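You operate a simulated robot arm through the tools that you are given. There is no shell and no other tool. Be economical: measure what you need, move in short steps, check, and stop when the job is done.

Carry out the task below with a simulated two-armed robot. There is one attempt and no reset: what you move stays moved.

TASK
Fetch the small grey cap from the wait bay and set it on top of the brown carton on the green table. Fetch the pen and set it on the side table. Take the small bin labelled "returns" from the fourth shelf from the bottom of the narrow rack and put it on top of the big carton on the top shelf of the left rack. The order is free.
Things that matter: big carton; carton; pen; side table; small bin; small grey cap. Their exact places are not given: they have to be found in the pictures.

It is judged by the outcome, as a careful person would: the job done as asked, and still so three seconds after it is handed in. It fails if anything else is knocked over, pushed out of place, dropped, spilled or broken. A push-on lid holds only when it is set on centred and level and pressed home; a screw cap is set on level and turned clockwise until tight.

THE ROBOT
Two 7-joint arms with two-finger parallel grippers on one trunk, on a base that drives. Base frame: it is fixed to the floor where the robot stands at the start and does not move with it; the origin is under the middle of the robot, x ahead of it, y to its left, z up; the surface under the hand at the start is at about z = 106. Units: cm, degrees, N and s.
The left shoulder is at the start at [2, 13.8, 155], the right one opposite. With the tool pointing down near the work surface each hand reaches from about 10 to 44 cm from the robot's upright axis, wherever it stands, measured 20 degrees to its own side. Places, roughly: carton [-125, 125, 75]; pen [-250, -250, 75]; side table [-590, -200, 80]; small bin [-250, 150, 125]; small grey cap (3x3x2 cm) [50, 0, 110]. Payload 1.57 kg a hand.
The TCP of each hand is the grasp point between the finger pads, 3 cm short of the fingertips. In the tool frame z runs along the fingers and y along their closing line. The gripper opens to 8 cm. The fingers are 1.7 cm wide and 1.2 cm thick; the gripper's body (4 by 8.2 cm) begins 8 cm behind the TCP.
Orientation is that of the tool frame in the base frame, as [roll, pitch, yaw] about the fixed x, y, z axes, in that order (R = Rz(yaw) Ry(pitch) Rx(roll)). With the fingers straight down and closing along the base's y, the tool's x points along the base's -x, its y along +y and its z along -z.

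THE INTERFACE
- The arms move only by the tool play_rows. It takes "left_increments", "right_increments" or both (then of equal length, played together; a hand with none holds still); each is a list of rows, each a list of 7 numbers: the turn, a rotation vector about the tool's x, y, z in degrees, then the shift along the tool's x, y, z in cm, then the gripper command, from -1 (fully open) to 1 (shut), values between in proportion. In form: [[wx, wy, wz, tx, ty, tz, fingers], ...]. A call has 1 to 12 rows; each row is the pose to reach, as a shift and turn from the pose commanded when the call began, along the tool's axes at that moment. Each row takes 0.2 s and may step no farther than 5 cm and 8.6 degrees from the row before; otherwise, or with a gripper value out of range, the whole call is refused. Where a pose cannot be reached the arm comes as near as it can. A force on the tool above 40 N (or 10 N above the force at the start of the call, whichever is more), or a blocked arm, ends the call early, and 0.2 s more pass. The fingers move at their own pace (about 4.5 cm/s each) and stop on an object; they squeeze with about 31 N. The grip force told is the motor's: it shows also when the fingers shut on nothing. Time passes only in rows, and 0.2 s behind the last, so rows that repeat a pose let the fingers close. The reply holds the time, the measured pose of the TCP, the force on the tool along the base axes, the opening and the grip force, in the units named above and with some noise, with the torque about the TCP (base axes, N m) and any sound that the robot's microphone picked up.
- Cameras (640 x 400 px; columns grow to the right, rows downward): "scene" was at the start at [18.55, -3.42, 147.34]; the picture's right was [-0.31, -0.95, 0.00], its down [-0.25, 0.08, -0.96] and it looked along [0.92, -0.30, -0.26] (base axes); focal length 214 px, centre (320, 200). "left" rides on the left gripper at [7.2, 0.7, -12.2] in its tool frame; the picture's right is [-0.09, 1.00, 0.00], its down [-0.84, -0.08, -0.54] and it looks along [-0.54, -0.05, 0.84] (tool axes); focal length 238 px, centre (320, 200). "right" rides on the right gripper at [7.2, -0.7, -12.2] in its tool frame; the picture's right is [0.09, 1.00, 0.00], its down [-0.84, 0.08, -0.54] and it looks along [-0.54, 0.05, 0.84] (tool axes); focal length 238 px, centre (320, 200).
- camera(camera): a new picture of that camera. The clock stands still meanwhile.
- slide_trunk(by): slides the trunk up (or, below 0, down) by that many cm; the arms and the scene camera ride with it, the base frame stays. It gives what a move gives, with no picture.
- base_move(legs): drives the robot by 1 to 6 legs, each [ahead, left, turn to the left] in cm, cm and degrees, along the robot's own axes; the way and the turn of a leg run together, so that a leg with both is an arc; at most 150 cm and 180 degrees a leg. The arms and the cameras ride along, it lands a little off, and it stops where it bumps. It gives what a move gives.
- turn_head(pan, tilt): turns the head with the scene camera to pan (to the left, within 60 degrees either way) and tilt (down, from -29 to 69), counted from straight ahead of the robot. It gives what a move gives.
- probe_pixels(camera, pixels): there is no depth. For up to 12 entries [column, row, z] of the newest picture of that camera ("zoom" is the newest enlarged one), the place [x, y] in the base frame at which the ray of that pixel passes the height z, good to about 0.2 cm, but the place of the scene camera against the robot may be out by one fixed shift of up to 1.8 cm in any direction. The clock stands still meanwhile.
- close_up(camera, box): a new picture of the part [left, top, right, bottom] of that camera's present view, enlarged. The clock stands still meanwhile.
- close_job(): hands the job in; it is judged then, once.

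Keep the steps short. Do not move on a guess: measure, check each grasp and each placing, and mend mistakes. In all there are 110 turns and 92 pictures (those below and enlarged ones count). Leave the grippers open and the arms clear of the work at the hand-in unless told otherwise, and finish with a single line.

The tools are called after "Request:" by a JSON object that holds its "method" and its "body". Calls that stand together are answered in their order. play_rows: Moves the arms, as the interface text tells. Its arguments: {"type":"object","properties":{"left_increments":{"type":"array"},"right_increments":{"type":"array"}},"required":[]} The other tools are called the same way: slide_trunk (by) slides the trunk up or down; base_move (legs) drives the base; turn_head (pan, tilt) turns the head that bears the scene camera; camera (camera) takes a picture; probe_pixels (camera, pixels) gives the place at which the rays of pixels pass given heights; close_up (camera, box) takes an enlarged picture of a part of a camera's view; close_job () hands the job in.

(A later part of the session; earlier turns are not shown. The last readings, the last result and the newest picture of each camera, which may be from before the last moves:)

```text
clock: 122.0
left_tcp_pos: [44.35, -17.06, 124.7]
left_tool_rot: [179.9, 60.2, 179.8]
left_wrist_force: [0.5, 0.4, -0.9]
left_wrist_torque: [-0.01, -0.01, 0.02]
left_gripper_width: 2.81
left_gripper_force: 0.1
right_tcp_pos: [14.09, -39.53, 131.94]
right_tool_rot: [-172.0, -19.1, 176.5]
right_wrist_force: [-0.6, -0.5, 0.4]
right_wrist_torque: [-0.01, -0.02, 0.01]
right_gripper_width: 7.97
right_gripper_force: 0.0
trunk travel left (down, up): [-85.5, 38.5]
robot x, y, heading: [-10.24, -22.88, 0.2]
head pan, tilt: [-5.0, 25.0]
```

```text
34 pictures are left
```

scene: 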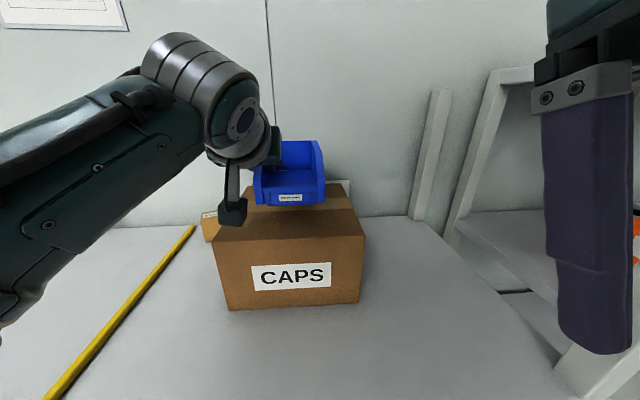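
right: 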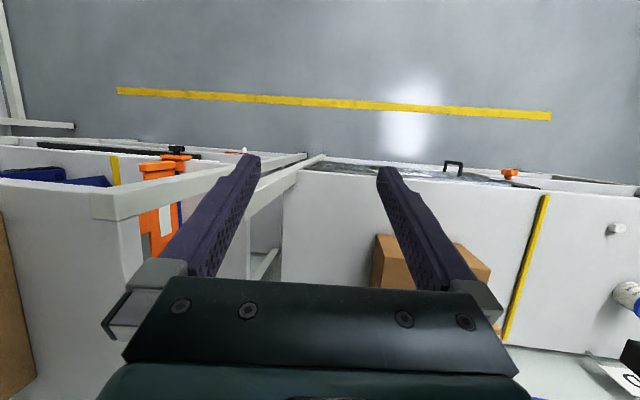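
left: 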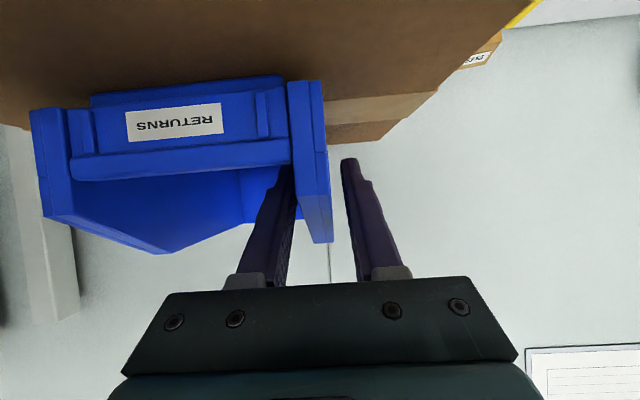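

Request:
{"method": "play_rows", "body": {"left_increments": [[0, 0, 0, -0.2, 0, -1.5, 0.3], [0, 0, 0, -0.4, 0, -4, 0.3], [0, 0, 0, -0.6, 0, -8, 0.3], [0, 0, 0, -0.8, 0, -12, 0.3], [0, 0, 0, -0.8, 0, -12, 0.3]]}}

Request:
{"method": "camera", "body": {"camera": "left"}}

Request:
{"method": "close_up", "body": {"camera": "scene", "box": [190, 120, 400, 320]}}

```text
clock: 123.2
left_tcp_pos: [34.44, -16.75, 131.21]
left_tool_rot: [179.9, 60.2, 179.8]
left_wrist_force: [-0.2, -0.1, -0.1]
left_wrist_torque: [0.02, 0.0, 0.01]
left_gripper_width: 2.8
left_gripper_force: 0.1
right_tcp_pos: [14.16, -39.63, 131.87]
right_tool_rot: [-172.0, -19.2, 176.5]
right_wrist_force: [0.6, 0.2, -0.4]
right_wrist_torque: [0.01, -0.02, 0.02]
right_gripper_width: 7.97
right_gripper_force: 0.0
trunk travel left (down, up): [-85.5, 38.5]
robot x, y, heading: [-10.8, -22.19, -0.1]
head pan, tilt: [-5.0, 25.0]
```

```text
33 pictures are left
```

left: 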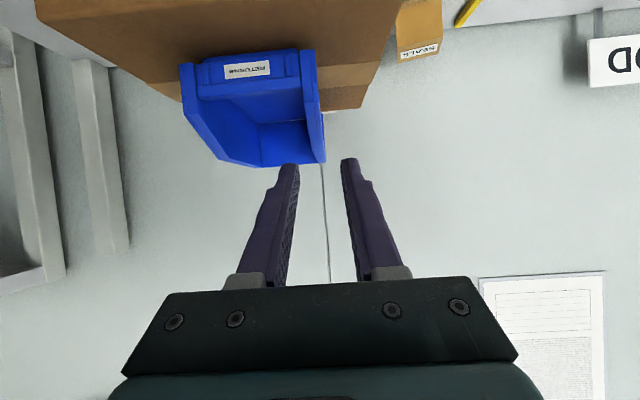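

```text
2.00 times, centred on (295, 220) of scene
```

zoom: 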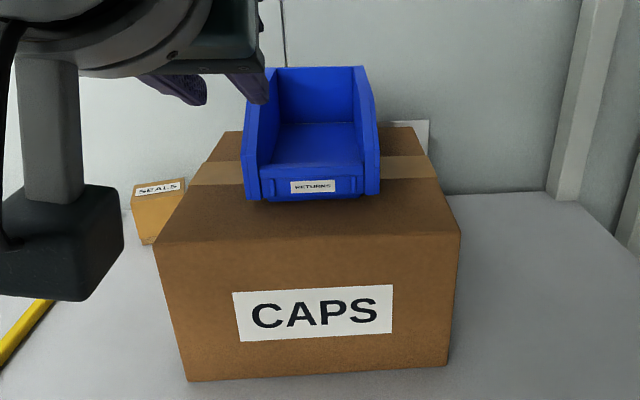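

The bin sits squarely on CAPS, and SEALS is untouched. Now the pen: I'll back off, tuck the left arm up a bit, and drive along the free lane toward (-215, 20).

Request:
{"method": "base_move", "body": {"legs": [[-45, 0, 0], [0, 62, 0], [0, 0, 90], [0, 0, 90]]}}

Request:
{"method": "base_move", "body": {"legs": [[130, 0, 0]]}}

Request:
{"method": "turn_head", "body": {"pan": 45, "tilt": 15}}

Request:
{"method": "camera", "body": {"camera": "scene"}}

```text
clock: 136.7
left_tcp_pos: [-101.47, 34.14, 131.41]
left_tool_rot: [179.9, 60.2, -0.7]
left_wrist_force: [0.0, 0.6, 0.4]
left_wrist_torque: [0.01, -0.04, -0.04]
left_gripper_width: 2.8
left_gripper_force: 0.0
right_tcp_pos: [-81.06, 56.76, 131.87]
right_tool_rot: [-171.9, -19.0, -4.1]
right_wrist_force: [0.7, -0.8, 0.5]
right_wrist_torque: [0.01, 0.01, 0.04]
right_gripper_width: 8.0
right_gripper_force: 0.0
trunk travel left (down, up): [-85.5, 38.5]
robot x, y, heading: [-56.41, 39.66, 179.3]
head pan, tilt: [-5.0, 25.0]
```

```text
clock: 143.3
left_tcp_pos: [-231.74, 36.42, 131.28]
left_tool_rot: [179.7, 60.2, -1.2]
left_wrist_force: [0.3, 0.5, -0.5]
left_wrist_torque: [-0.01, -0.01, -0.03]
left_gripper_width: 2.79
left_gripper_force: 0.2
right_tcp_pos: [-211.03, 58.8, 131.87]
right_tool_rot: [-172.0, -19.1, -4.5]
right_wrist_force: [0.3, 0.6, 0.5]
right_wrist_torque: [-0.02, 0.0, 0.02]
right_gripper_width: 8.01
right_gripper_force: 0.1
trunk travel left (down, up): [-85.5, 38.5]
robot x, y, heading: [-186.63, 41.52, 178.7]
head pan, tilt: [-5.0, 25.0]
```

```text
clock: 144.4
left_tcp_pos: [-231.79, 36.43, 131.22]
left_tool_rot: [179.7, 60.2, -1.2]
left_wrist_force: [-0.4, 0.0, -0.2]
left_wrist_torque: [0.01, 0.02, -0.02]
left_gripper_width: 2.8
left_gripper_force: 0.1
right_tcp_pos: [-211.12, 59.03, 131.81]
right_tool_rot: [-172.1, -19.1, -4.5]
right_wrist_force: [0.1, 0.1, -0.9]
right_wrist_torque: [0.01, 0.03, -0.02]
right_gripper_width: 8.03
right_gripper_force: 0.1
trunk travel left (down, up): [-85.5, 38.5]
robot x, y, heading: [-186.88, 41.5, 178.8]
head pan, tilt: [45.0, 15.0]
```

```text
31 pictures are left
```

scene: 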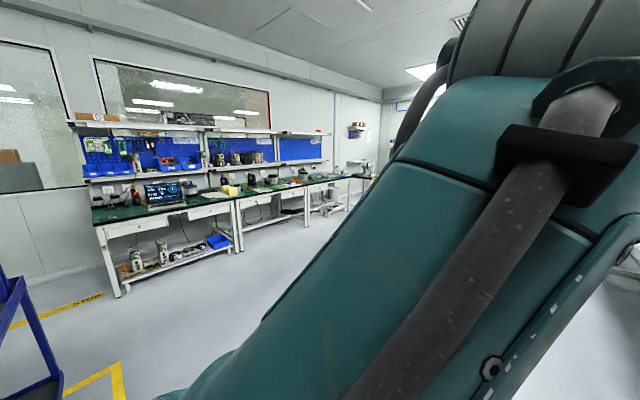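

The workbench runs along the far wall. The blue trolley is at lower left, so I'll stay at x≈-260. I'll advance, turn to face the bench, and look.

Request:
{"method": "base_move", "body": {"legs": [[72, 0, 1.2], [0, 0, 90], [80, 0, 0]]}}

Request:
{"method": "turn_head", "body": {"pan": -10, "tilt": 20}}

Request:
{"method": "camera", "body": {"camera": "scene"}}

```text
clock: 156.1
left_tcp_pos: [-252.52, -82.21, 131.24]
left_tool_rot: [179.8, 60.2, 88.9]
left_wrist_force: [0.0, -0.4, 0.2]
left_wrist_torque: [0.0, -0.02, 0.0]
left_gripper_width: 2.79
left_gripper_force: 0.0
right_tcp_pos: [-275.17, -61.63, 131.93]
right_tool_rot: [-172.0, -19.1, 85.6]
right_wrist_force: [0.5, -0.2, 0.4]
right_wrist_torque: [-0.05, -0.01, 0.01]
right_gripper_width: 7.98
right_gripper_force: 0.0
trunk travel left (down, up): [-85.5, 38.5]
robot x, y, heading: [-258.08, -37.44, -91.0]
head pan, tilt: [45.0, 15.0]
```

```text
clock: 157.3
left_tcp_pos: [-252.63, -82.2, 131.21]
left_tool_rot: [179.9, 60.2, 89.0]
left_wrist_force: [-1.7, -0.4, 0.8]
left_wrist_torque: [-0.02, 0.02, 0.03]
left_gripper_width: 2.81
left_gripper_force: 0.0
right_tcp_pos: [-275.18, -61.58, 131.93]
right_tool_rot: [-172.1, -19.1, 85.6]
right_wrist_force: [1.1, -0.2, 0.0]
right_wrist_torque: [0.0, -0.02, -0.02]
right_gripper_width: 8.02
right_gripper_force: 0.0
trunk travel left (down, up): [-85.5, 38.5]
robot x, y, heading: [-258.07, -37.02, -90.9]
head pan, tilt: [-10.0, 20.0]
```

```text
30 pictures are left
```

scene: 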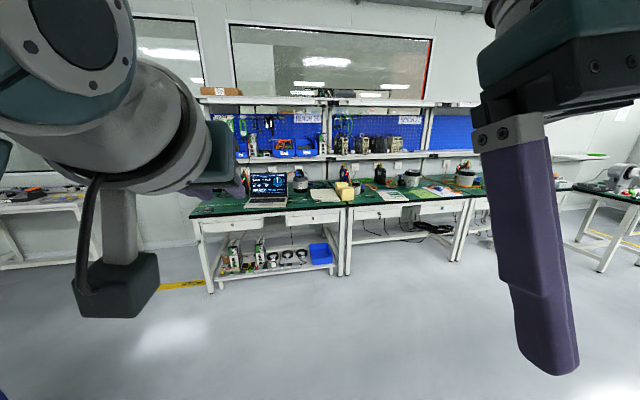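

Request:
{"method": "close_up", "body": {"camera": "scene", "box": [185, 140, 485, 230]}}

Request:
{"method": "probe_pixels", "body": {"camera": "scene", "pixels": [[195, 215, 75], [350, 203, 75], [485, 195, 75], [330, 185, 75]]}}

```text
2.13 times, centred on (335, 185) of scene
```

zoom: 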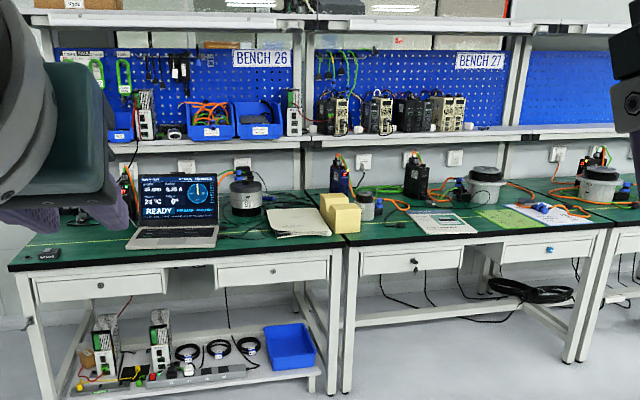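

```text
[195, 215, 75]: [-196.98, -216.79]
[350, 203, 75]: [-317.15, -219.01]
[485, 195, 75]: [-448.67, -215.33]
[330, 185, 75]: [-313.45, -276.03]
```

The bench front is y≈-217. The pen should be near the notepad. I'll drive 95 closer and look down.

Request:
{"method": "base_move", "body": {"legs": [[97, 0, 1]]}}

Request:
{"method": "turn_head", "body": {"pan": 0, "tilt": 30}}

Request:
{"method": "camera", "body": {"camera": "scene"}}

```text
clock: 162.3
left_tcp_pos: [-255.22, -178.95, 131.3]
left_tool_rot: [179.9, 60.3, 88.3]
left_wrist_force: [0.9, -0.4, 0.4]
left_wrist_torque: [-0.01, -0.03, 0.01]
left_gripper_width: 2.81
left_gripper_force: 0.1
right_tcp_pos: [-277.57, -157.95, 131.9]
right_tool_rot: [-172.0, -19.2, 84.9]
right_wrist_force: [0.2, 0.5, 0.4]
right_wrist_torque: [-0.04, 0.0, 0.0]
right_gripper_width: 7.98
right_gripper_force: 0.0
trunk travel left (down, up): [-85.5, 38.5]
robot x, y, heading: [-259.97, -134.04, -91.7]
head pan, tilt: [-10.0, 20.0]
```

```text
clock: 163.1
left_tcp_pos: [-255.1, -178.94, 131.22]
left_tool_rot: [179.8, 60.2, 88.3]
left_wrist_force: [-0.2, 0.2, -1.0]
left_wrist_torque: [-0.02, -0.02, 0.01]
left_gripper_width: 2.78
left_gripper_force: 0.1
right_tcp_pos: [-277.47, -158.02, 131.8]
right_tool_rot: [-172.0, -19.1, 85.0]
right_wrist_force: [-0.2, 0.7, 1.3]
right_wrist_torque: [-0.02, 0.03, -0.02]
right_gripper_width: 7.99
right_gripper_force: 0.0
trunk travel left (down, up): [-85.5, 38.5]
robot x, y, heading: [-259.98, -133.85, -91.4]
head pan, tilt: [0.0, 30.0]
```

```text
28 pictures are left
```

scene: 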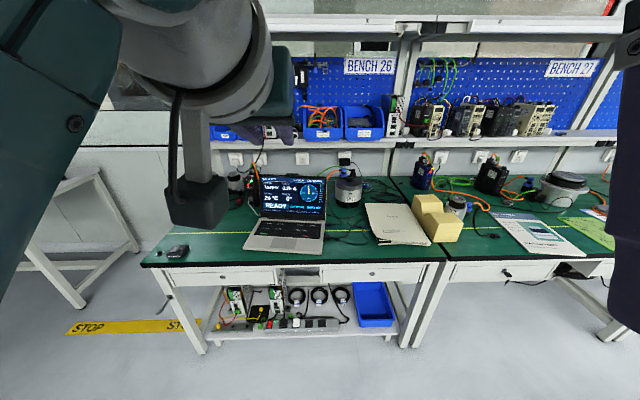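

Request:
{"method": "close_up", "body": {"camera": "scene", "box": [320, 170, 470, 260]}}

Request:
{"method": "close_up", "body": {"camera": "scene", "box": [140, 160, 320, 270]}}

```text
4.27 times, centred on (395, 215) of scene
```

zoom: 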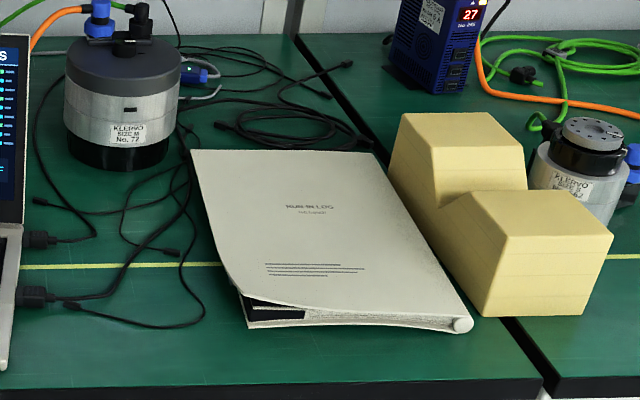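

```text
3.56 times, centred on (230, 215) of scene
```

zoom: 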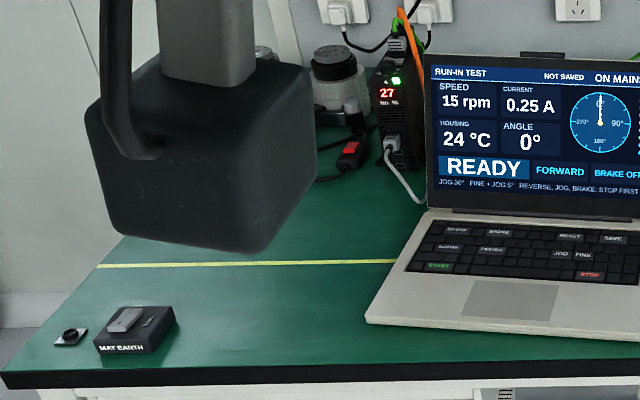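

Request:
{"method": "close_up", "body": {"camera": "scene", "box": [370, 225, 440, 255]}}

Request:
{"method": "probe_pixels", "body": {"camera": "scene", "pixels": [[427, 244, 77], [378, 244, 77], [285, 245, 77], [165, 253, 77], [440, 262, 77]]}}

Request:
{"method": "turn_head", "body": {"pan": -35, "tilt": 30}}

Request:
{"method": "camera", "body": {"camera": "scene"}}

```text
9.14 times, centred on (405, 240) of scene
```

zoom: 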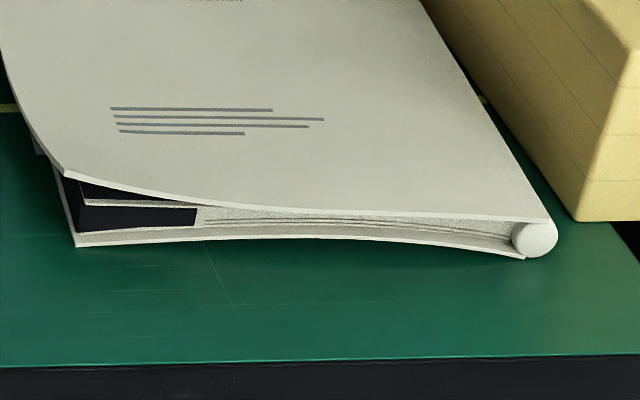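

```text
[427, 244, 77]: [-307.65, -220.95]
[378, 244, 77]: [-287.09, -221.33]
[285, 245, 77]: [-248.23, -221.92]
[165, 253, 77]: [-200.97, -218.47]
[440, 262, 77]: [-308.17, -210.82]
```

```text
clock: 164.1
left_tcp_pos: [-255.27, -178.81, 131.18]
left_tool_rot: [179.8, 60.1, 88.4]
left_wrist_force: [0.4, 0.3, -0.6]
left_wrist_torque: [-0.01, -0.01, 0.02]
left_gripper_width: 2.81
left_gripper_force: 0.2
right_tcp_pos: [-277.61, -157.95, 131.83]
right_tool_rot: [-172.1, -19.1, 85.0]
right_wrist_force: [-0.4, 0.4, 0.4]
right_wrist_torque: [0.01, -0.02, -0.05]
right_gripper_width: 8.0
right_gripper_force: 0.1
trunk travel left (down, up): [-85.5, 38.5]
robot x, y, heading: [-260.07, -133.78, -91.5]
head pan, tilt: [-35.0, 30.0]
```

```text
24 pictures are left
```

scene: 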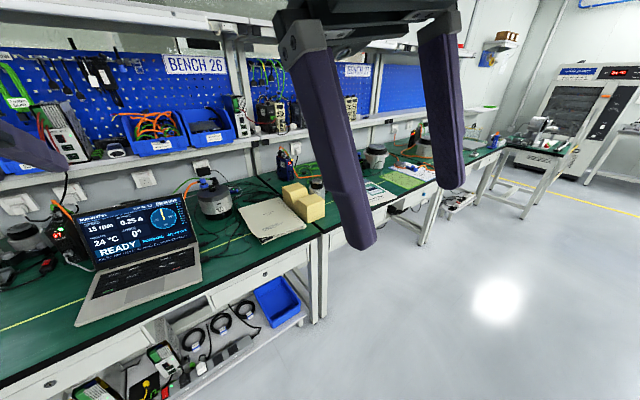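

The pen isn't clearly visible and may be hidden behind the laptop. I'll turn the left hand down to use its camera as a view from above.

Request:
{"method": "play_rows", "body": {"left_increments": [[0, 8, 0, 0, 0, 0, 0.3], [0, 16, 0, 0, 0, 0, 0.3], [0, 24, 0, 0, 0, 0, 0.3], [0, 32, 0, 0, 0, 0, 0.3], [0, 40, 0, 0, 0, 0, 0.3], [0, 45, 0, 0, 0, 0, 0.3], [0, 45, 0, 0, 0, 0, 0.3]]}}

Request:
{"method": "slide_trunk", "body": {"by": 25}}

Request:
{"method": "base_move", "body": {"legs": [[35, 0, 0]]}}

Request:
{"method": "camera", "body": {"camera": "left"}}

```text
clock: 165.7
left_tcp_pos: [-255.44, -179.56, 130.93]
left_tool_rot: [-179.9, 15.1, 88.5]
left_wrist_force: [-0.3, 0.8, -0.4]
left_wrist_torque: [-0.01, 0.02, 0.0]
left_gripper_width: 2.81
left_gripper_force: 0.1
left hand out of reach, approached as far as the arm can: row 5, 6, 7
right_tcp_pos: [-277.61, -158.01, 131.84]
right_tool_rot: [-172.0, -19.1, 85.0]
right_wrist_force: [-0.9, 0.6, -0.5]
right_wrist_torque: [-0.01, 0.0, 0.0]
right_gripper_width: 8.01
right_gripper_force: 0.0
trunk travel left (down, up): [-85.5, 38.5]
robot x, y, heading: [-260.09, -133.8, -91.9]
head pan, tilt: [-35.0, 30.0]
```

```text
clock: 168.2
left_tcp_pos: [-255.55, -179.55, 155.91]
left_tool_rot: [179.9, 15.2, 88.4]
left_wrist_force: [0.0, -0.1, 0.4]
left_wrist_torque: [-0.01, 0.04, -0.02]
left_gripper_width: 2.8
left_gripper_force: 0.1
right_tcp_pos: [-277.59, -158.02, 156.92]
right_tool_rot: [-172.0, -19.0, 85.0]
right_wrist_force: [-0.2, -0.1, -0.6]
right_wrist_torque: [-0.01, -0.02, -0.04]
right_gripper_width: 8.01
right_gripper_force: 0.1
trunk travel left (down, up): [-110.5, 13.5]
robot x, y, heading: [-259.88, -133.57, -91.8]
head pan, tilt: [-35.0, 30.0]
```

```text
clock: 170.6
left_tcp_pos: [-257.04, -215.24, 155.86]
left_tool_rot: [179.8, 15.3, 87.9]
left_wrist_force: [1.0, 0.4, 0.4]
left_wrist_torque: [0.03, -0.02, 0.02]
left_gripper_width: 2.8
left_gripper_force: 0.1
right_tcp_pos: [-278.94, -193.54, 156.78]
right_tool_rot: [-172.0, -19.1, 84.3]
right_wrist_force: [-1.1, -0.3, 0.2]
right_wrist_torque: [-0.04, -0.02, -0.04]
right_gripper_width: 8.0
right_gripper_force: 0.0
trunk travel left (down, up): [-110.5, 13.5]
robot x, y, heading: [-261.4, -169.3, -92.3]
head pan, tilt: [-35.0, 30.0]
```

```text
23 pictures are left
```

left: 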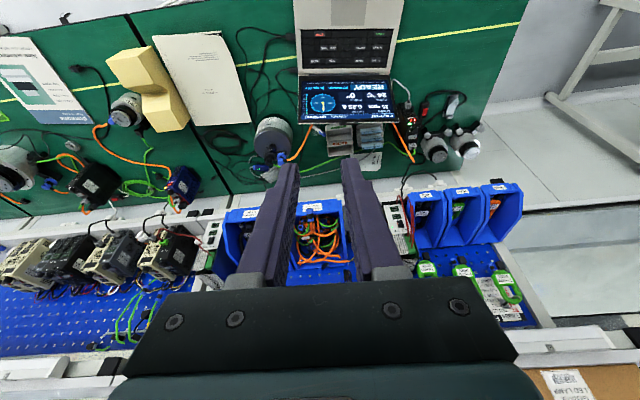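

Request:
{"method": "close_up", "body": {"camera": "left", "box": [250, 80, 490, 190]}}

Request:
{"method": "close_up", "body": {"camera": "left", "box": [130, 0, 310, 130]}}

```text
2.67 times, centred on (370, 135) of left
```

zoom: 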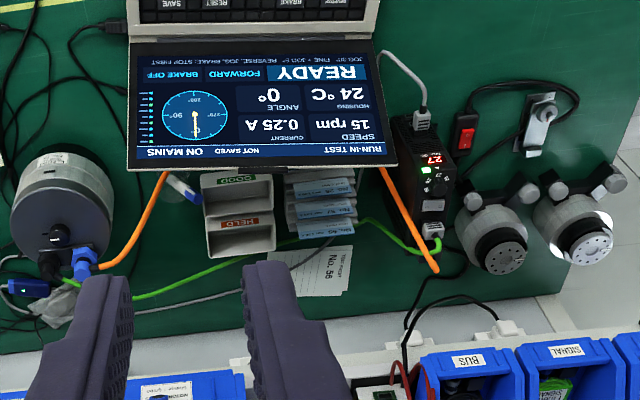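

```text
3.08 times, centred on (220, 65) of left
```

zoom: 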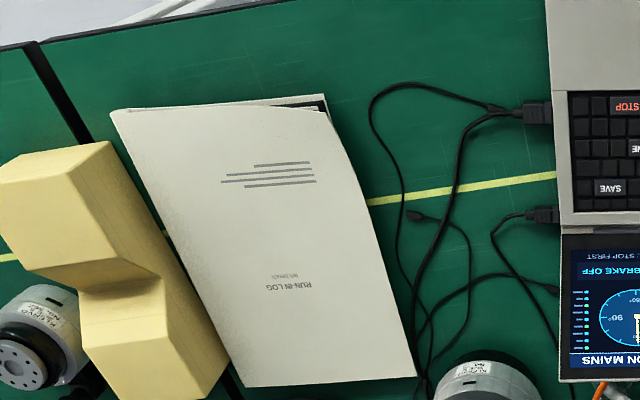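

At zoom (183,187) a white stick with a blue end lies behind the laptop screen, which is likely the pen. I'll move 20 cm closer to see over the screen.

Request:
{"method": "base_move", "body": {"legs": [[22, 0, 2.3]]}}

Request:
{"method": "close_up", "body": {"camera": "left", "box": [200, 0, 440, 150]}}

```text
clock: 172.2
left_tcp_pos: [-255.91, -236.95, 155.81]
left_tool_rot: [179.9, 15.2, 90.0]
left_wrist_force: [0.1, 0.7, -0.4]
left_wrist_torque: [0.04, 0.01, 0.01]
left_gripper_width: 2.78
left_gripper_force: 0.2
right_tcp_pos: [-278.46, -216.01, 156.74]
right_tool_rot: [-172.0, -19.3, 86.6]
right_wrist_force: [-0.8, 0.9, 0.5]
right_wrist_torque: [0.02, 0.02, -0.02]
right_gripper_width: 8.02
right_gripper_force: 0.0
trunk travel left (down, up): [-110.5, 13.5]
robot x, y, heading: [-261.35, -190.9, -89.8]
head pan, tilt: [-35.0, 30.0]
```

```text
2.67 times, centred on (320, 75) of left
```

zoom: 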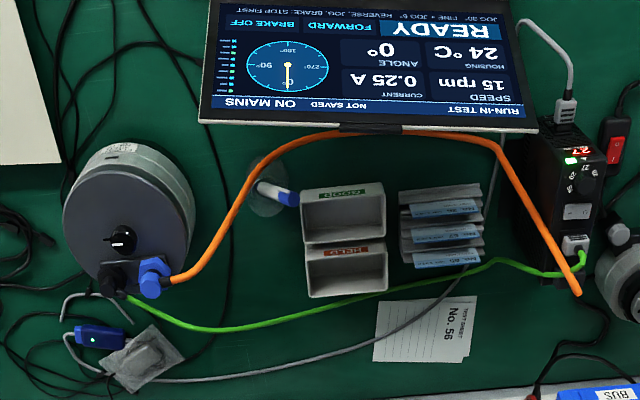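

Request:
{"method": "close_up", "body": {"camera": "left", "box": [275, 40, 345, 100]}}

Request:
{"method": "probe_pixels", "body": {"camera": "left", "pixels": [[301, 72, 77], [308, 74, 77], [308, 74, 90], [292, 68, 77], [397, 47, 95], [275, 48, 95], [266, 40, 85]]}}

```text
6.67 times, centred on (310, 70) of left
```

zoom: 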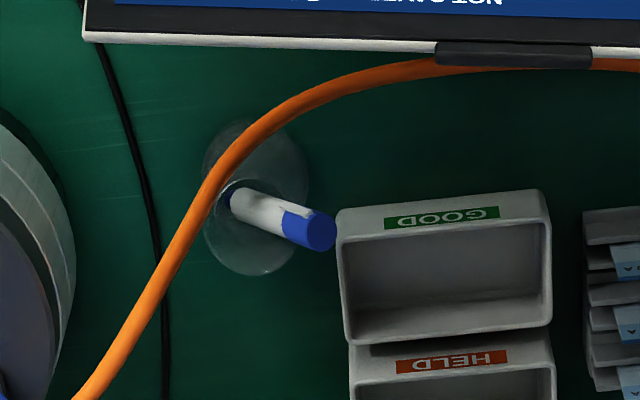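

```text
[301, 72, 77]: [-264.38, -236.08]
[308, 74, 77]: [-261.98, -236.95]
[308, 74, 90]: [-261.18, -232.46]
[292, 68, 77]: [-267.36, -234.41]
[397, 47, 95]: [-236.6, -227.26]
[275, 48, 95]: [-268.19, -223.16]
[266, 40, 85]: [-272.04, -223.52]
```

A pen (white, blue end) stands leaning in a clear cup behind the laptop, with an orange cable nearby. I need a second viewpoint, so I'll use the head camera looking down.

Request:
{"method": "turn_head", "body": {"pan": -8, "tilt": 62}}

Request:
{"method": "camera", "body": {"camera": "scene"}}

```text
clock: 173.2
left_tcp_pos: [-255.88, -236.9, 155.82]
left_tool_rot: [179.9, 15.2, 90.0]
left_wrist_force: [0.0, -0.2, -0.1]
left_wrist_torque: [0.0, -0.02, -0.01]
left_gripper_width: 2.8
left_gripper_force: 0.1
right_tcp_pos: [-278.38, -215.99, 156.85]
right_tool_rot: [-172.0, -19.2, 86.6]
right_wrist_force: [0.1, -0.2, -0.5]
right_wrist_torque: [0.0, 0.0, 0.0]
right_gripper_width: 8.01
right_gripper_force: 0.0
trunk travel left (down, up): [-110.5, 13.5]
robot x, y, heading: [-261.86, -191.17, -89.8]
head pan, tilt: [-8.0, 62.0]
```

```text
18 pictures are left
```

scene: 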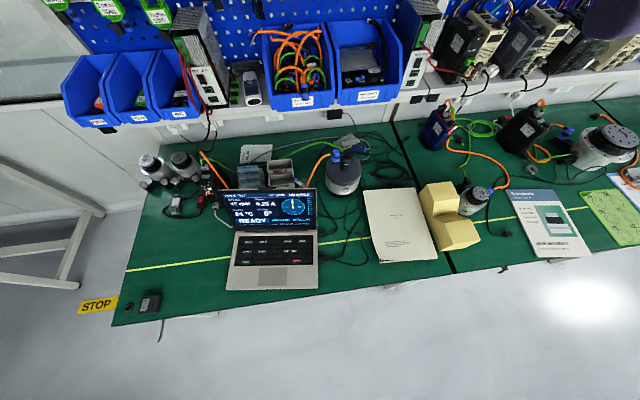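

Request:
{"method": "close_up", "body": {"camera": "scene", "box": [260, 140, 350, 205]}}

Request:
{"method": "probe_pixels", "body": {"camera": "scene", "pixels": [[320, 300, 77], [235, 290, 78], [316, 215, 78], [343, 190, 80]]}}

```text
6.15 times, centred on (305, 172) of scene
```

zoom: 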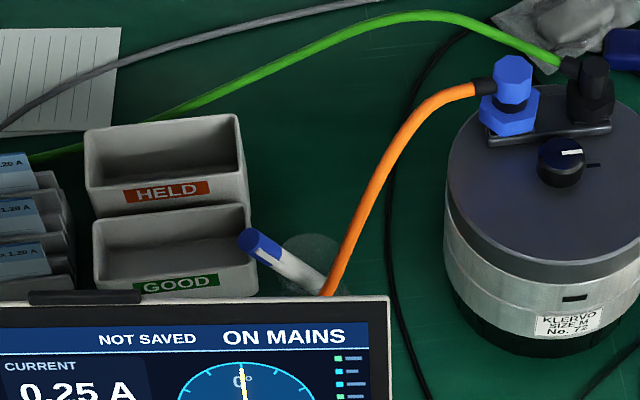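

```text
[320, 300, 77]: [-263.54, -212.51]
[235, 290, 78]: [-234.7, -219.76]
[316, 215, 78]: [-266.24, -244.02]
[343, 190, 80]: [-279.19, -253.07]
```

Request:
{"method": "probe_pixels", "body": {"camera": "scene", "pixels": [[294.9, 179, 77], [294.9, 179, 85], [294.9, 179, 92], [305, 186.6, 77], [305, 186.6, 85], [303.5, 179, 77]]}}

Request:
{"method": "probe_pixels", "body": {"camera": "left", "pixels": [[310.2, 74.7, 77], [310.2, 74.7, 85], [310.2, 74.7, 92], [297.3, 69.3, 77], [297.3, 69.3, 85]]}}

```text
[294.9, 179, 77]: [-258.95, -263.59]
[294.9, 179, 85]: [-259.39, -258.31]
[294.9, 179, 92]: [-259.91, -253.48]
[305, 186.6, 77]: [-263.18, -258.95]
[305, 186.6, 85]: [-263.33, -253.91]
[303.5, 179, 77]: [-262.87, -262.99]
```

```text
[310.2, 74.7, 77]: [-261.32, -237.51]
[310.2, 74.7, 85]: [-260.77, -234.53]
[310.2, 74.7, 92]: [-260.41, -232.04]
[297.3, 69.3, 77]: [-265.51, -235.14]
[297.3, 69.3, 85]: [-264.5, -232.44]
```

Combining both views: the pen's blue end is at about (-259,-255,~89) and leans +x ~25° in the clear cup, its foot near (-263.4,-256,79). The orange cable passes at its −x side, and the laptop lid's top edge is at y≈-244, z≈97. The wrist camera hangs on the lid side, so I'll roll the gripper 180° to put it on the far side.

Request:
{"method": "play_rows", "body": {"left_increments": [[0, 0, 8, 0, 0, 0, -0.1], [0, 0, 16, 0, 0, 0, -0.1], [0, 0, 24, 0, 0, 0, -0.1], [0, 0, 32, 0, 0, 0, -0.1], [0, 0, 40, 0, 0, 0, -0.1], [0, 0, 48, 0, 0, 0, -0.1], [0, 0, 56, 0, 0, 0, -0.1], [0, 0, 64, 0, 0, 0, -0.1], [0, 0, 72, 0, 0, 0, -0.1], [0, 0, 80, 0, 0, 0, -0.1], [0, 0, 88, 0, 0, 0, -0.1], [0, 0, 90, 0, 0, 0, -0.1]]}}

Request:
{"method": "play_rows", "body": {"left_increments": [[0, 0, 8, 0, 0, 0, -0.1], [0, 0, 16, 0, 0, 0, -0.1], [0, 0, 24, 0, 0, 0, -0.1], [0, 0, 32, 0, 0, 0, -0.1], [0, 0, 40, 0, 0, 0, -0.1], [0, 0, 48, 0, 0, 0, -0.1], [0, 0, 56, 0, 0, 0, -0.1], [0, 0, 64, 0, 0, 0, -0.1], [0, 0, 72, 0, 0, 0, -0.1], [0, 0, 80, 0, 0, 0, -0.1], [0, 0, 88, 0, 0, 0, -0.1], [0, 0, 90, 0, 0, 0, -0.1]]}}

```text
clock: 175.8
left_tcp_pos: [-255.88, -237.06, 155.91]
left_tool_rot: [164.9, 0.0, -0.1]
left_wrist_force: [1.3, -0.6, 0.9]
left_wrist_torque: [-0.03, -0.03, 0.01]
left_gripper_width: 4.42
left_gripper_force: 0.1
right_tcp_pos: [-278.49, -215.91, 156.88]
right_tool_rot: [-172.1, -19.2, 86.5]
right_wrist_force: [-0.1, 0.9, 0.1]
right_wrist_torque: [-0.02, 0.01, -0.02]
right_gripper_width: 8.01
right_gripper_force: 0.3
trunk travel left (down, up): [-110.5, 13.5]
robot x, y, heading: [-261.94, -191.12, -90.1]
head pan, tilt: [-8.0, 62.0]
```

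```text
clock: 178.4
left_tcp_pos: [-255.79, -236.96, 155.82]
left_tool_rot: [-179.9, -15.2, -90.3]
left_wrist_force: [-0.2, -0.4, 0.3]
left_wrist_torque: [-0.03, -0.03, -0.03]
left_gripper_width: 4.4
left_gripper_force: 0.0
right_tcp_pos: [-278.52, -216.01, 156.97]
right_tool_rot: [-172.0, -19.2, 86.5]
right_wrist_force: [-0.3, -0.3, 0.4]
right_wrist_torque: [0.02, -0.03, -0.01]
right_gripper_width: 7.99
right_gripper_force: 0.2
trunk travel left (down, up): [-110.5, 13.5]
robot x, y, heading: [-261.54, -191.1, -89.9]
head pan, tilt: [-8.0, 62.0]
```

The flip worked. Now I'll tilt 25° sideways (parallel to the pen), lower the trunk 30, and creep 8 cm closer.

Request:
{"method": "play_rows", "body": {"left_increments": [[-8, 0, 0, 0, 0, 0, 0], [-16, 0, 0, 0, 0, 0, 0], [-24, 0, 0, 0, 0, 0, 0], [-24, 0, 0, 0, 0, 0, 0]]}}

Request:
{"method": "slide_trunk", "body": {"by": -30}}

Request:
{"method": "base_move", "body": {"legs": [[8, 0, 0]]}}

Request:
{"method": "camera", "body": {"camera": "left"}}

Request:
{"method": "camera", "body": {"camera": "scene"}}

```text
clock: 179.4
left_tcp_pos: [-255.83, -236.94, 155.83]
left_tool_rot: [156.0, -15.2, -90.0]
left_wrist_force: [-0.4, -0.2, 0.4]
left_wrist_torque: [-0.01, -0.01, 0.02]
left_gripper_width: 4.0
left_gripper_force: 0.1
right_tcp_pos: [-278.42, -216.06, 156.8]
right_tool_rot: [-172.0, -19.2, 86.5]
right_wrist_force: [-0.8, 0.1, -0.1]
right_wrist_torque: [0.02, 0.02, 0.01]
right_gripper_width: 8.01
right_gripper_force: 0.0
trunk travel left (down, up): [-110.5, 13.5]
robot x, y, heading: [-261.61, -191.44, -90.1]
head pan, tilt: [-8.0, 62.0]
```

```text
clock: 182.4
left_tcp_pos: [-255.81, -236.91, 125.97]
left_tool_rot: [156.1, -15.1, -89.9]
left_wrist_force: [0.8, 0.2, 0.1]
left_wrist_torque: [0.02, 0.01, -0.01]
left_gripper_width: 3.98
left_gripper_force: 0.0
right_tcp_pos: [-278.47, -215.89, 126.82]
right_tool_rot: [-172.0, -19.2, 86.5]
right_wrist_force: [-0.3, -0.1, 0.2]
right_wrist_torque: [-0.03, 0.02, -0.01]
right_gripper_width: 7.98
right_gripper_force: 0.2
trunk travel left (down, up): [-80.5, 43.5]
robot x, y, heading: [-261.56, -191.38, -90.1]
head pan, tilt: [-8.0, 62.0]
```

```text
clock: 183.5
left_tcp_pos: [-255.94, -245.03, 125.81]
left_tool_rot: [156.2, -15.0, -90.1]
left_wrist_force: [-0.1, -0.7, 0.6]
left_wrist_torque: [0.02, 0.01, 0.04]
left_gripper_width: 3.99
left_gripper_force: 0.1
right_tcp_pos: [-278.6, -224.01, 126.87]
right_tool_rot: [-172.0, -19.2, 86.4]
right_wrist_force: [0.5, 0.6, 0.8]
right_wrist_torque: [-0.01, 0.0, 0.0]
right_gripper_width: 7.98
right_gripper_force: 0.1
trunk travel left (down, up): [-80.5, 43.5]
robot x, y, heading: [-261.7, -199.45, -90.0]
head pan, tilt: [-8.0, 62.0]
```

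```text
16 pictures are left
```

left: 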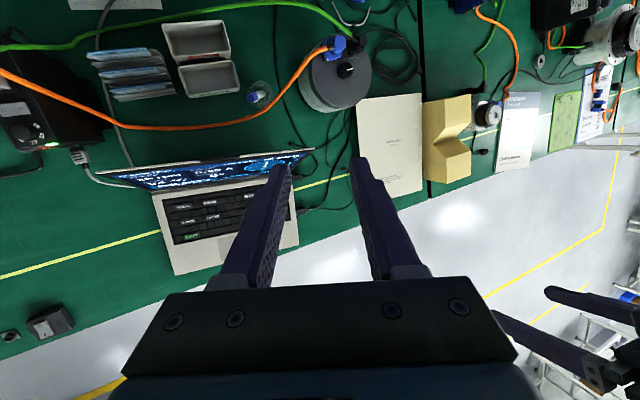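

```text
15 pictures are left
```

scene: 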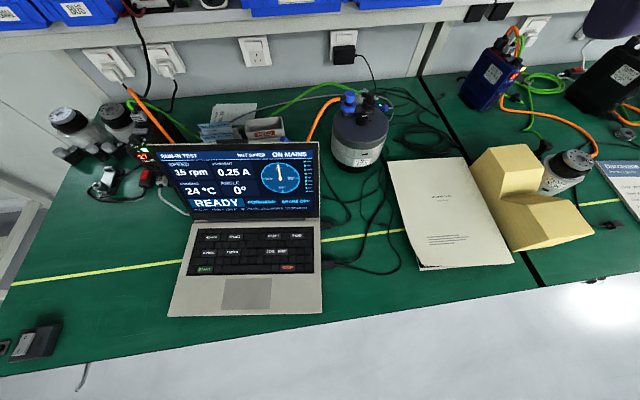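

Request:
{"method": "close_up", "body": {"camera": "left", "box": [225, 70, 315, 130]}}

Request:
{"method": "probe_pixels", "body": {"camera": "zoom", "pixels": [[210, 200, 77], [210, 200, 88], [210, 200, 92]]}}

```text
6.67 times, centred on (270, 100) of left
```

zoom: 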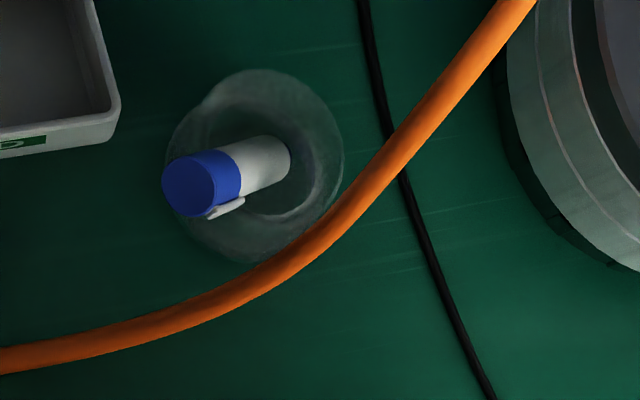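

```text
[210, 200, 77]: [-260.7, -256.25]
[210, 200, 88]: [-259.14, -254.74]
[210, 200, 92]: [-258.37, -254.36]
```

Request:
{"method": "probe_pixels", "body": {"camera": "zoom", "pixels": [[188, 188, 84], [188, 188, 88], [188, 188, 92], [285, 160, 77], [285, 160, 80], [255, 165, 77], [110, 110, 81], [330, 225, 84], [240, 285, 84]]}}

```text
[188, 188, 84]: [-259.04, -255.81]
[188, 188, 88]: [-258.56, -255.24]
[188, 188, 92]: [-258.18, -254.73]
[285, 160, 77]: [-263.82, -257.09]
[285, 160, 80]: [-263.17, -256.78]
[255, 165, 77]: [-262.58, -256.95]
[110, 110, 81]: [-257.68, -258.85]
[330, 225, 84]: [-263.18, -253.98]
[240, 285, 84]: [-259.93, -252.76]
```

Along this view the pen's blue end is at about (-258.8,-255.4,87), and the fingers are parallel to the pen within 3°. I'll creep 5 cm ahead, lower the trunk 12, and move to a hover 5 cm off the end.

Request:
{"method": "base_move", "body": {"legs": [[5, 0, 0]]}}

Request:
{"method": "slide_trunk", "body": {"by": -12}}

```text
clock: 184.4
left_tcp_pos: [-256.04, -250.04, 125.81]
left_tool_rot: [156.2, -15.1, -90.1]
left_wrist_force: [0.5, -0.1, 0.4]
left_wrist_torque: [-0.02, 0.01, 0.0]
left_gripper_width: 3.98
left_gripper_force: 0.2
right_tcp_pos: [-278.54, -228.93, 126.93]
right_tool_rot: [-172.0, -19.2, 86.5]
right_wrist_force: [0.6, 0.7, 0.5]
right_wrist_torque: [0.01, 0.0, 0.0]
right_gripper_width: 8.0
right_gripper_force: 0.1
trunk travel left (down, up): [-80.5, 43.5]
robot x, y, heading: [-261.18, -204.34, -90.0]
head pan, tilt: [-8.0, 62.0]
```

```text
clock: 185.9
left_tcp_pos: [-255.95, -249.92, 113.81]
left_tool_rot: [156.1, -15.1, -90.1]
left_wrist_force: [0.2, 0.5, 0.1]
left_wrist_torque: [-0.03, 0.03, 0.03]
left_gripper_width: 3.99
left_gripper_force: 0.0
right_tcp_pos: [-278.57, -229.04, 114.91]
right_tool_rot: [-172.0, -19.1, 86.6]
right_wrist_force: [-0.7, 1.2, -0.4]
right_wrist_torque: [0.03, 0.01, 0.0]
right_gripper_width: 8.01
right_gripper_force: 0.0
trunk travel left (down, up): [-68.5, 55.5]
robot x, y, heading: [-261.8, -204.39, -90.2]
head pan, tilt: [-8.0, 62.0]
```

Request:
{"method": "play_rows", "body": {"left_increments": [[0, 0, 0, 3.65, -0.4, 0.9, 0], [0, 0, 0, 2.6, -2.0, 4.5, 0], [0, 0, 0, 1.5, -3.6, 8.2, 0], [0, 0, 0, 0.45, -5.2, 11.8, 0], [0, 0, 0, -0.6, -6.8, 15.5, 0], [0, 0, 0, -1.68, -8.37, 19.1, 0], [0, 0, 0, -1.68, -8.37, 19.1, 0]]}}

Request:
{"method": "camera", "body": {"camera": "left"}}

Request:
{"method": "close_up", "body": {"camera": "scene", "box": [150, 60, 430, 260]}}

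```text
clock: 187.5
left_tcp_pos: [-255.92, -253.89, 96.26]
left_tool_rot: [156.2, -15.1, -90.0]
left_wrist_force: [0.6, 0.1, -0.4]
left_wrist_torque: [0.01, 0.0, 0.02]
left_gripper_width: 3.99
left_gripper_force: 0.0
left hand out of reach, approached as far as the arm can: row 6, 7
right_tcp_pos: [-278.55, -228.89, 114.82]
right_tool_rot: [-171.9, -19.2, 86.5]
right_wrist_force: [0.8, 1.1, -0.1]
right_wrist_torque: [0.01, 0.03, 0.0]
right_gripper_width: 7.99
right_gripper_force: 0.0
trunk travel left (down, up): [-68.5, 55.5]
robot x, y, heading: [-261.77, -204.16, -90.0]
head pan, tilt: [-8.0, 62.0]
```

```text
13 pictures are left
```

left: 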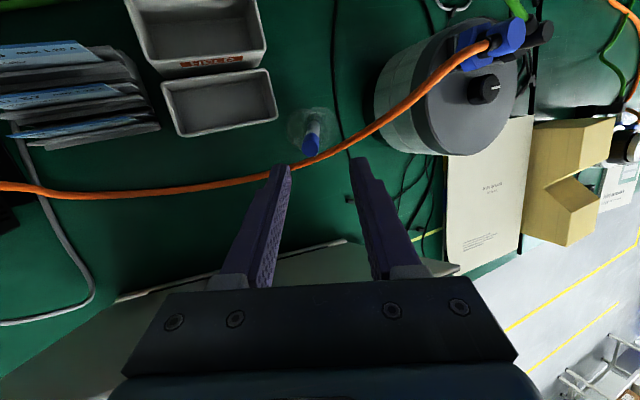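

```text
2.00 times, centred on (290, 160) of scene
```

zoom: 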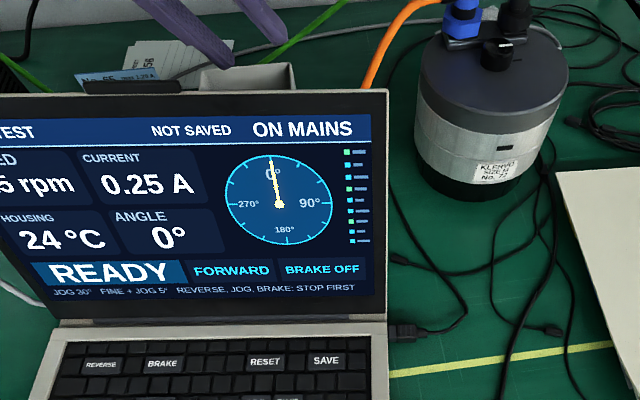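

The fingers point at the pen; it sits slightly left of the tool axis (px 313 vs 320). The arm is at its reach limit, so I'll nudge the base 1.5 cm ahead, then shift sideways at this height and use the trunk to descend.

Request:
{"method": "base_move", "body": {"legs": [[1.5, 0, 0]]}}

Request:
{"method": "play_rows", "body": {"left_increments": [[0, 0, 0, 0, 1.0, 0.5, -0.12], [0, 0, 0, 0, 2.0, 0.9, -0.12], [0, 0, 0, 0, 2.0, 0.9, -0.12]]}}

```text
clock: 188.2
left_tcp_pos: [-255.99, -255.29, 96.27]
left_tool_rot: [156.2, -15.1, -90.0]
left_wrist_force: [-0.8, 0.0, 0.5]
left_wrist_torque: [0.01, 0.03, -0.01]
left_gripper_width: 4.0
left_gripper_force: 0.0
right_tcp_pos: [-278.54, -230.4, 114.97]
right_tool_rot: [-171.9, -19.2, 86.5]
right_wrist_force: [-0.4, 0.3, 0.3]
right_wrist_torque: [-0.01, 0.01, -0.06]
right_gripper_width: 8.01
right_gripper_force: 0.1
trunk travel left (down, up): [-68.5, 55.5]
robot x, y, heading: [-261.34, -205.79, -89.9]
head pan, tilt: [-8.0, 62.0]
```

```text
clock: 189.1
left_tcp_pos: [-258.07, -255.32, 96.19]
left_tool_rot: [156.2, -15.1, -90.0]
left_wrist_force: [-0.1, -0.1, -0.1]
left_wrist_torque: [0.05, -0.03, -0.01]
left_gripper_width: 4.48
left_gripper_force: 0.1
right_tcp_pos: [-278.51, -230.45, 114.78]
right_tool_rot: [-172.0, -19.3, 86.5]
right_wrist_force: [0.0, 0.6, 0.3]
right_wrist_torque: [0.0, 0.0, -0.01]
right_gripper_width: 8.01
right_gripper_force: 0.0
trunk travel left (down, up): [-68.5, 55.5]
robot x, y, heading: [-261.18, -205.89, -90.0]
head pan, tilt: [-8.0, 62.0]
```

Request:
{"method": "slide_trunk", "body": {"by": -5}}

Request:
{"method": "camera", "body": {"camera": "left"}}

```text
clock: 190.0
left_tcp_pos: [-258.14, -255.3, 91.22]
left_tool_rot: [156.1, -15.1, -89.9]
left_wrist_force: [-0.3, 0.7, 0.3]
left_wrist_torque: [0.01, 0.03, 0.01]
left_gripper_width: 4.47
left_gripper_force: 0.0
right_tcp_pos: [-278.59, -230.44, 109.78]
right_tool_rot: [-172.0, -19.2, 86.5]
right_wrist_force: [0.7, -0.1, 0.9]
right_wrist_torque: [-0.02, 0.0, -0.01]
right_gripper_width: 8.01
right_gripper_force: 0.1
trunk travel left (down, up): [-63.5, 60.5]
robot x, y, heading: [-261.34, -205.85, -90.1]
head pan, tilt: [-8.0, 62.0]
```

```text
11 pictures are left
```

left: 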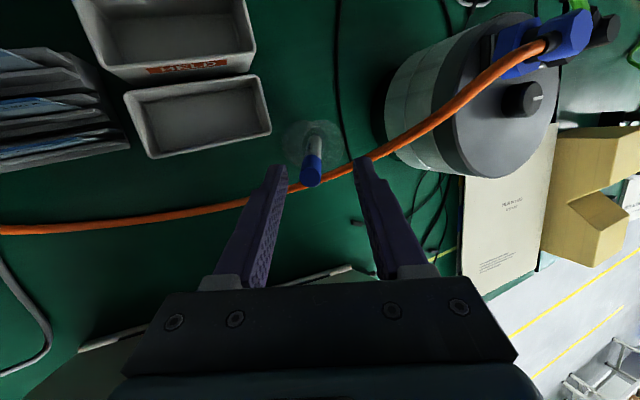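

Request:
{"method": "probe_pixels", "body": {"camera": "left", "pixels": [[372, 157, 83], [372, 157, 87], [390, 146, 84], [345, 172, 84], [345, 172, 87], [310, 172, 88.5], [316, 135, 79]]}}

Request:
{"method": "close_up", "body": {"camera": "left", "box": [260, 110, 400, 210]}}

```text
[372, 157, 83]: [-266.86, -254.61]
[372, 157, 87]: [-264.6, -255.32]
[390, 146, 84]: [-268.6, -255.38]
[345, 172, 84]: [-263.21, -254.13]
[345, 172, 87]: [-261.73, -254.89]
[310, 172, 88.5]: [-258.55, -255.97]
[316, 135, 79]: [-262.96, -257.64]
```

```text
4.00 times, centred on (330, 160) of left
```

zoom: 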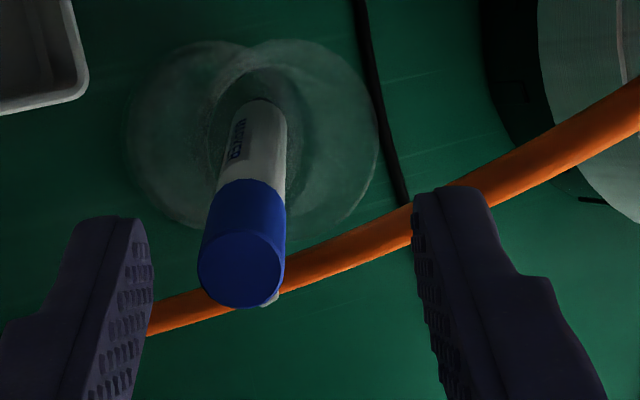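

The cable lies at z≈84, more than 2 cm below the finger tips' final height. The pen end is centred enough. I'll lower 2.3 cm and close.

Request:
{"method": "slide_trunk", "body": {"by": -2.4}}

Request:
{"method": "play_rows", "body": {"left_increments": [[0, 0, 0, 0, 0, 0, 0.3], [0, 0, 0, 0, 0, 0, 0.7], [0, 0, 0, 0, 0, 0, 1], [0, 0, 0, 0, 0, 0, 1], [0, 0, 0, 0, 0, 0, 1]]}}

Request:
{"method": "camera", "body": {"camera": "left"}}

```text
clock: 190.7
left_tcp_pos: [-258.02, -255.17, 88.76]
left_tool_rot: [156.0, -15.1, -89.9]
left_wrist_force: [0.0, 0.3, -0.1]
left_wrist_torque: [0.02, 0.0, -0.02]
left_gripper_width: 4.49
left_gripper_force: 0.2
right_tcp_pos: [-278.6, -230.56, 107.5]
right_tool_rot: [-172.0, -19.2, 86.5]
right_wrist_force: [-1.4, 0.0, 0.1]
right_wrist_torque: [0.03, 0.02, 0.02]
right_gripper_width: 7.99
right_gripper_force: 0.0
trunk travel left (down, up): [-61.1, 62.9]
robot x, y, heading: [-261.8, -205.91, -90.5]
head pan, tilt: [-8.0, 62.0]
```

```text
clock: 191.9
left_tcp_pos: [-258.21, -255.28, 88.87]
left_tool_rot: [156.2, -15.2, -90.1]
left_wrist_force: [-2.1, 0.5, 1.3]
left_wrist_torque: [-0.01, 0.22, -0.02]
left_gripper_width: 1.29
left_gripper_force: 30.0
right_tcp_pos: [-278.61, -230.51, 107.48]
right_tool_rot: [-171.9, -19.2, 86.5]
right_wrist_force: [0.6, 0.8, 0.3]
right_wrist_torque: [-0.01, 0.01, -0.05]
right_gripper_width: 7.99
right_gripper_force: 0.0
trunk travel left (down, up): [-61.1, 62.9]
robot x, y, heading: [-261.42, -205.95, -90.2]
head pan, tilt: [-8.0, 62.0]
```

```text
9 pictures are left
```

left: 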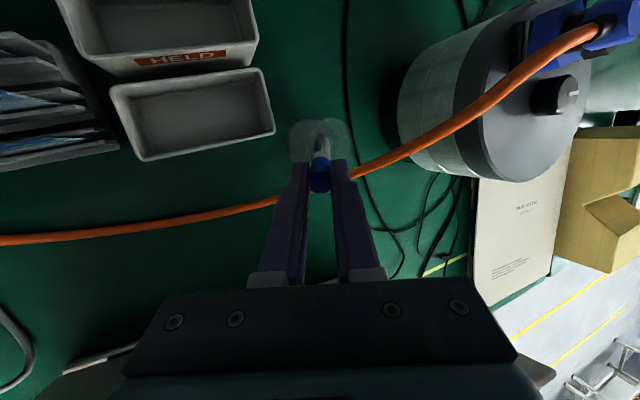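

Pen gripped (1.29 cm). I'll pull it out along its axis, slowly.

Request:
{"method": "play_rows", "body": {"left_increments": [[0, 0, 0, 0, 0, -1, 1], [0, 0, 0, 0, 0, -2.5, 1], [0, 0, 0, 0, 0, -4, 1], [0, 0, 0, 0, 0, -6, 1], [0, 0, 0, 0, 0, -8, 1], [0, 0, 0, 0, 0, -10, 1], [0, 0, 0, 0, 0, -12, 1], [0, 0, 0, 0, 0, -12, 1]]}}

Request:
{"method": "camera", "body": {"camera": "left"}}

```text
clock: 193.7
left_tcp_pos: [-253.26, -252.44, 99.6]
left_tool_rot: [156.1, -15.0, -90.0]
left_wrist_force: [-0.2, 0.2, 0.3]
left_wrist_torque: [0.01, 0.01, -0.02]
left_gripper_width: 1.38
left_gripper_force: 30.2
right_tcp_pos: [-278.6, -230.56, 107.42]
right_tool_rot: [-172.0, -19.2, 86.5]
right_wrist_force: [0.3, -0.2, 0.3]
right_wrist_torque: [0.02, 0.0, 0.03]
right_gripper_width: 8.01
right_gripper_force: 0.1
trunk travel left (down, up): [-61.1, 62.9]
robot x, y, heading: [-261.35, -205.87, -90.0]
head pan, tilt: [-8.0, 62.0]
```

```text
8 pictures are left
```

left: 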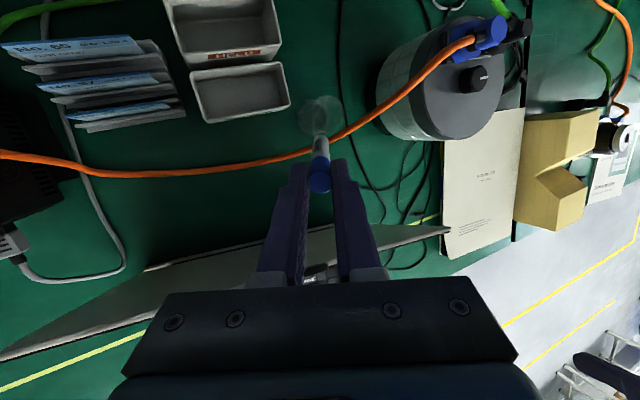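

The pen is out of the cup and whole. I'll raise the trunk well clear, then back away from the bench.

Request:
{"method": "slide_trunk", "body": {"by": 30}}

Request:
{"method": "base_move", "body": {"legs": [[-80, 0, 0]]}}

Request:
{"method": "turn_head", "body": {"pan": -50, "tilt": 15}}

Request:
{"method": "base_move", "body": {"legs": [[0, 0, -40]]}}

Request:
{"method": "camera", "body": {"camera": "scene"}}

```text
clock: 196.7
left_tcp_pos: [-253.26, -252.47, 129.56]
left_tool_rot: [156.1, -15.1, -90.0]
left_wrist_force: [0.2, 0.8, -0.5]
left_wrist_torque: [-0.01, 0.01, -0.01]
left_gripper_width: 1.37
left_gripper_force: 30.3
right_tcp_pos: [-278.49, -230.43, 137.46]
right_tool_rot: [-172.1, -19.2, 86.5]
right_wrist_force: [0.8, -0.7, -0.2]
right_wrist_torque: [0.01, 0.0, 0.0]
right_gripper_width: 8.01
right_gripper_force: 0.2
trunk travel left (down, up): [-91.1, 32.9]
robot x, y, heading: [-261.25, -205.93, -90.2]
head pan, tilt: [-8.0, 62.0]
```

```text
clock: 200.9
left_tcp_pos: [-253.3, -172.94, 129.61]
left_tool_rot: [156.1, -15.1, -91.0]
left_wrist_force: [0.7, 0.0, -0.2]
left_wrist_torque: [-0.01, -0.04, -0.03]
left_gripper_width: 1.42
left_gripper_force: 30.3
right_tcp_pos: [-278.13, -150.5, 137.49]
right_tool_rot: [-172.0, -19.2, 85.6]
right_wrist_force: [-0.2, 0.3, 0.7]
right_wrist_torque: [0.0, -0.01, -0.01]
right_gripper_width: 8.0
right_gripper_force: 0.0
trunk travel left (down, up): [-91.1, 32.9]
robot x, y, heading: [-260.79, -125.82, -91.2]
head pan, tilt: [-8.0, 62.0]
```

```text
clock: 202.1
left_tcp_pos: [-253.12, -172.96, 129.41]
left_tool_rot: [156.1, -15.2, -91.1]
left_wrist_force: [-0.1, -0.2, -0.4]
left_wrist_torque: [-0.03, -0.01, 0.05]
left_gripper_width: 1.39
left_gripper_force: 30.6
right_tcp_pos: [-278.22, -150.37, 137.5]
right_tool_rot: [-171.9, -19.2, 85.6]
right_wrist_force: [-0.4, -0.5, 0.0]
right_wrist_torque: [0.01, 0.04, -0.01]
right_gripper_width: 8.06
right_gripper_force: 0.1
trunk travel left (down, up): [-91.1, 32.9]
robot x, y, heading: [-261.03, -126.32, -91.1]
head pan, tilt: [-50.0, 15.0]
```

```text
clock: 204.3
left_tcp_pos: [-284.74, -167.15, 129.51]
left_tool_rot: [156.0, -15.1, -130.5]
left_wrist_force: [0.2, 0.5, -0.2]
left_wrist_torque: [0.0, -0.03, -0.01]
left_gripper_width: 1.35
left_gripper_force: 30.0
right_tcp_pos: [-289.69, -133.93, 137.42]
right_tool_rot: [-172.1, -19.2, 46.0]
right_wrist_force: [-0.3, -0.6, -0.6]
right_wrist_torque: [-0.02, 0.06, 0.04]
right_gripper_width: 7.99
right_gripper_force: 0.1
trunk travel left (down, up): [-91.1, 32.9]
robot x, y, heading: [-260.62, -126.13, -130.3]
head pan, tilt: [-50.0, 15.0]
```

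```text
7 pictures are left
```

scene: 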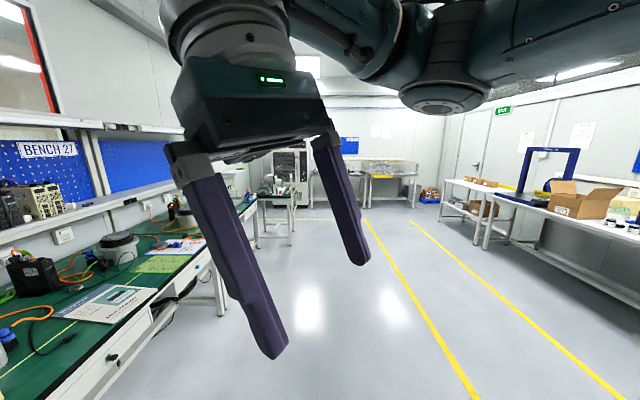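

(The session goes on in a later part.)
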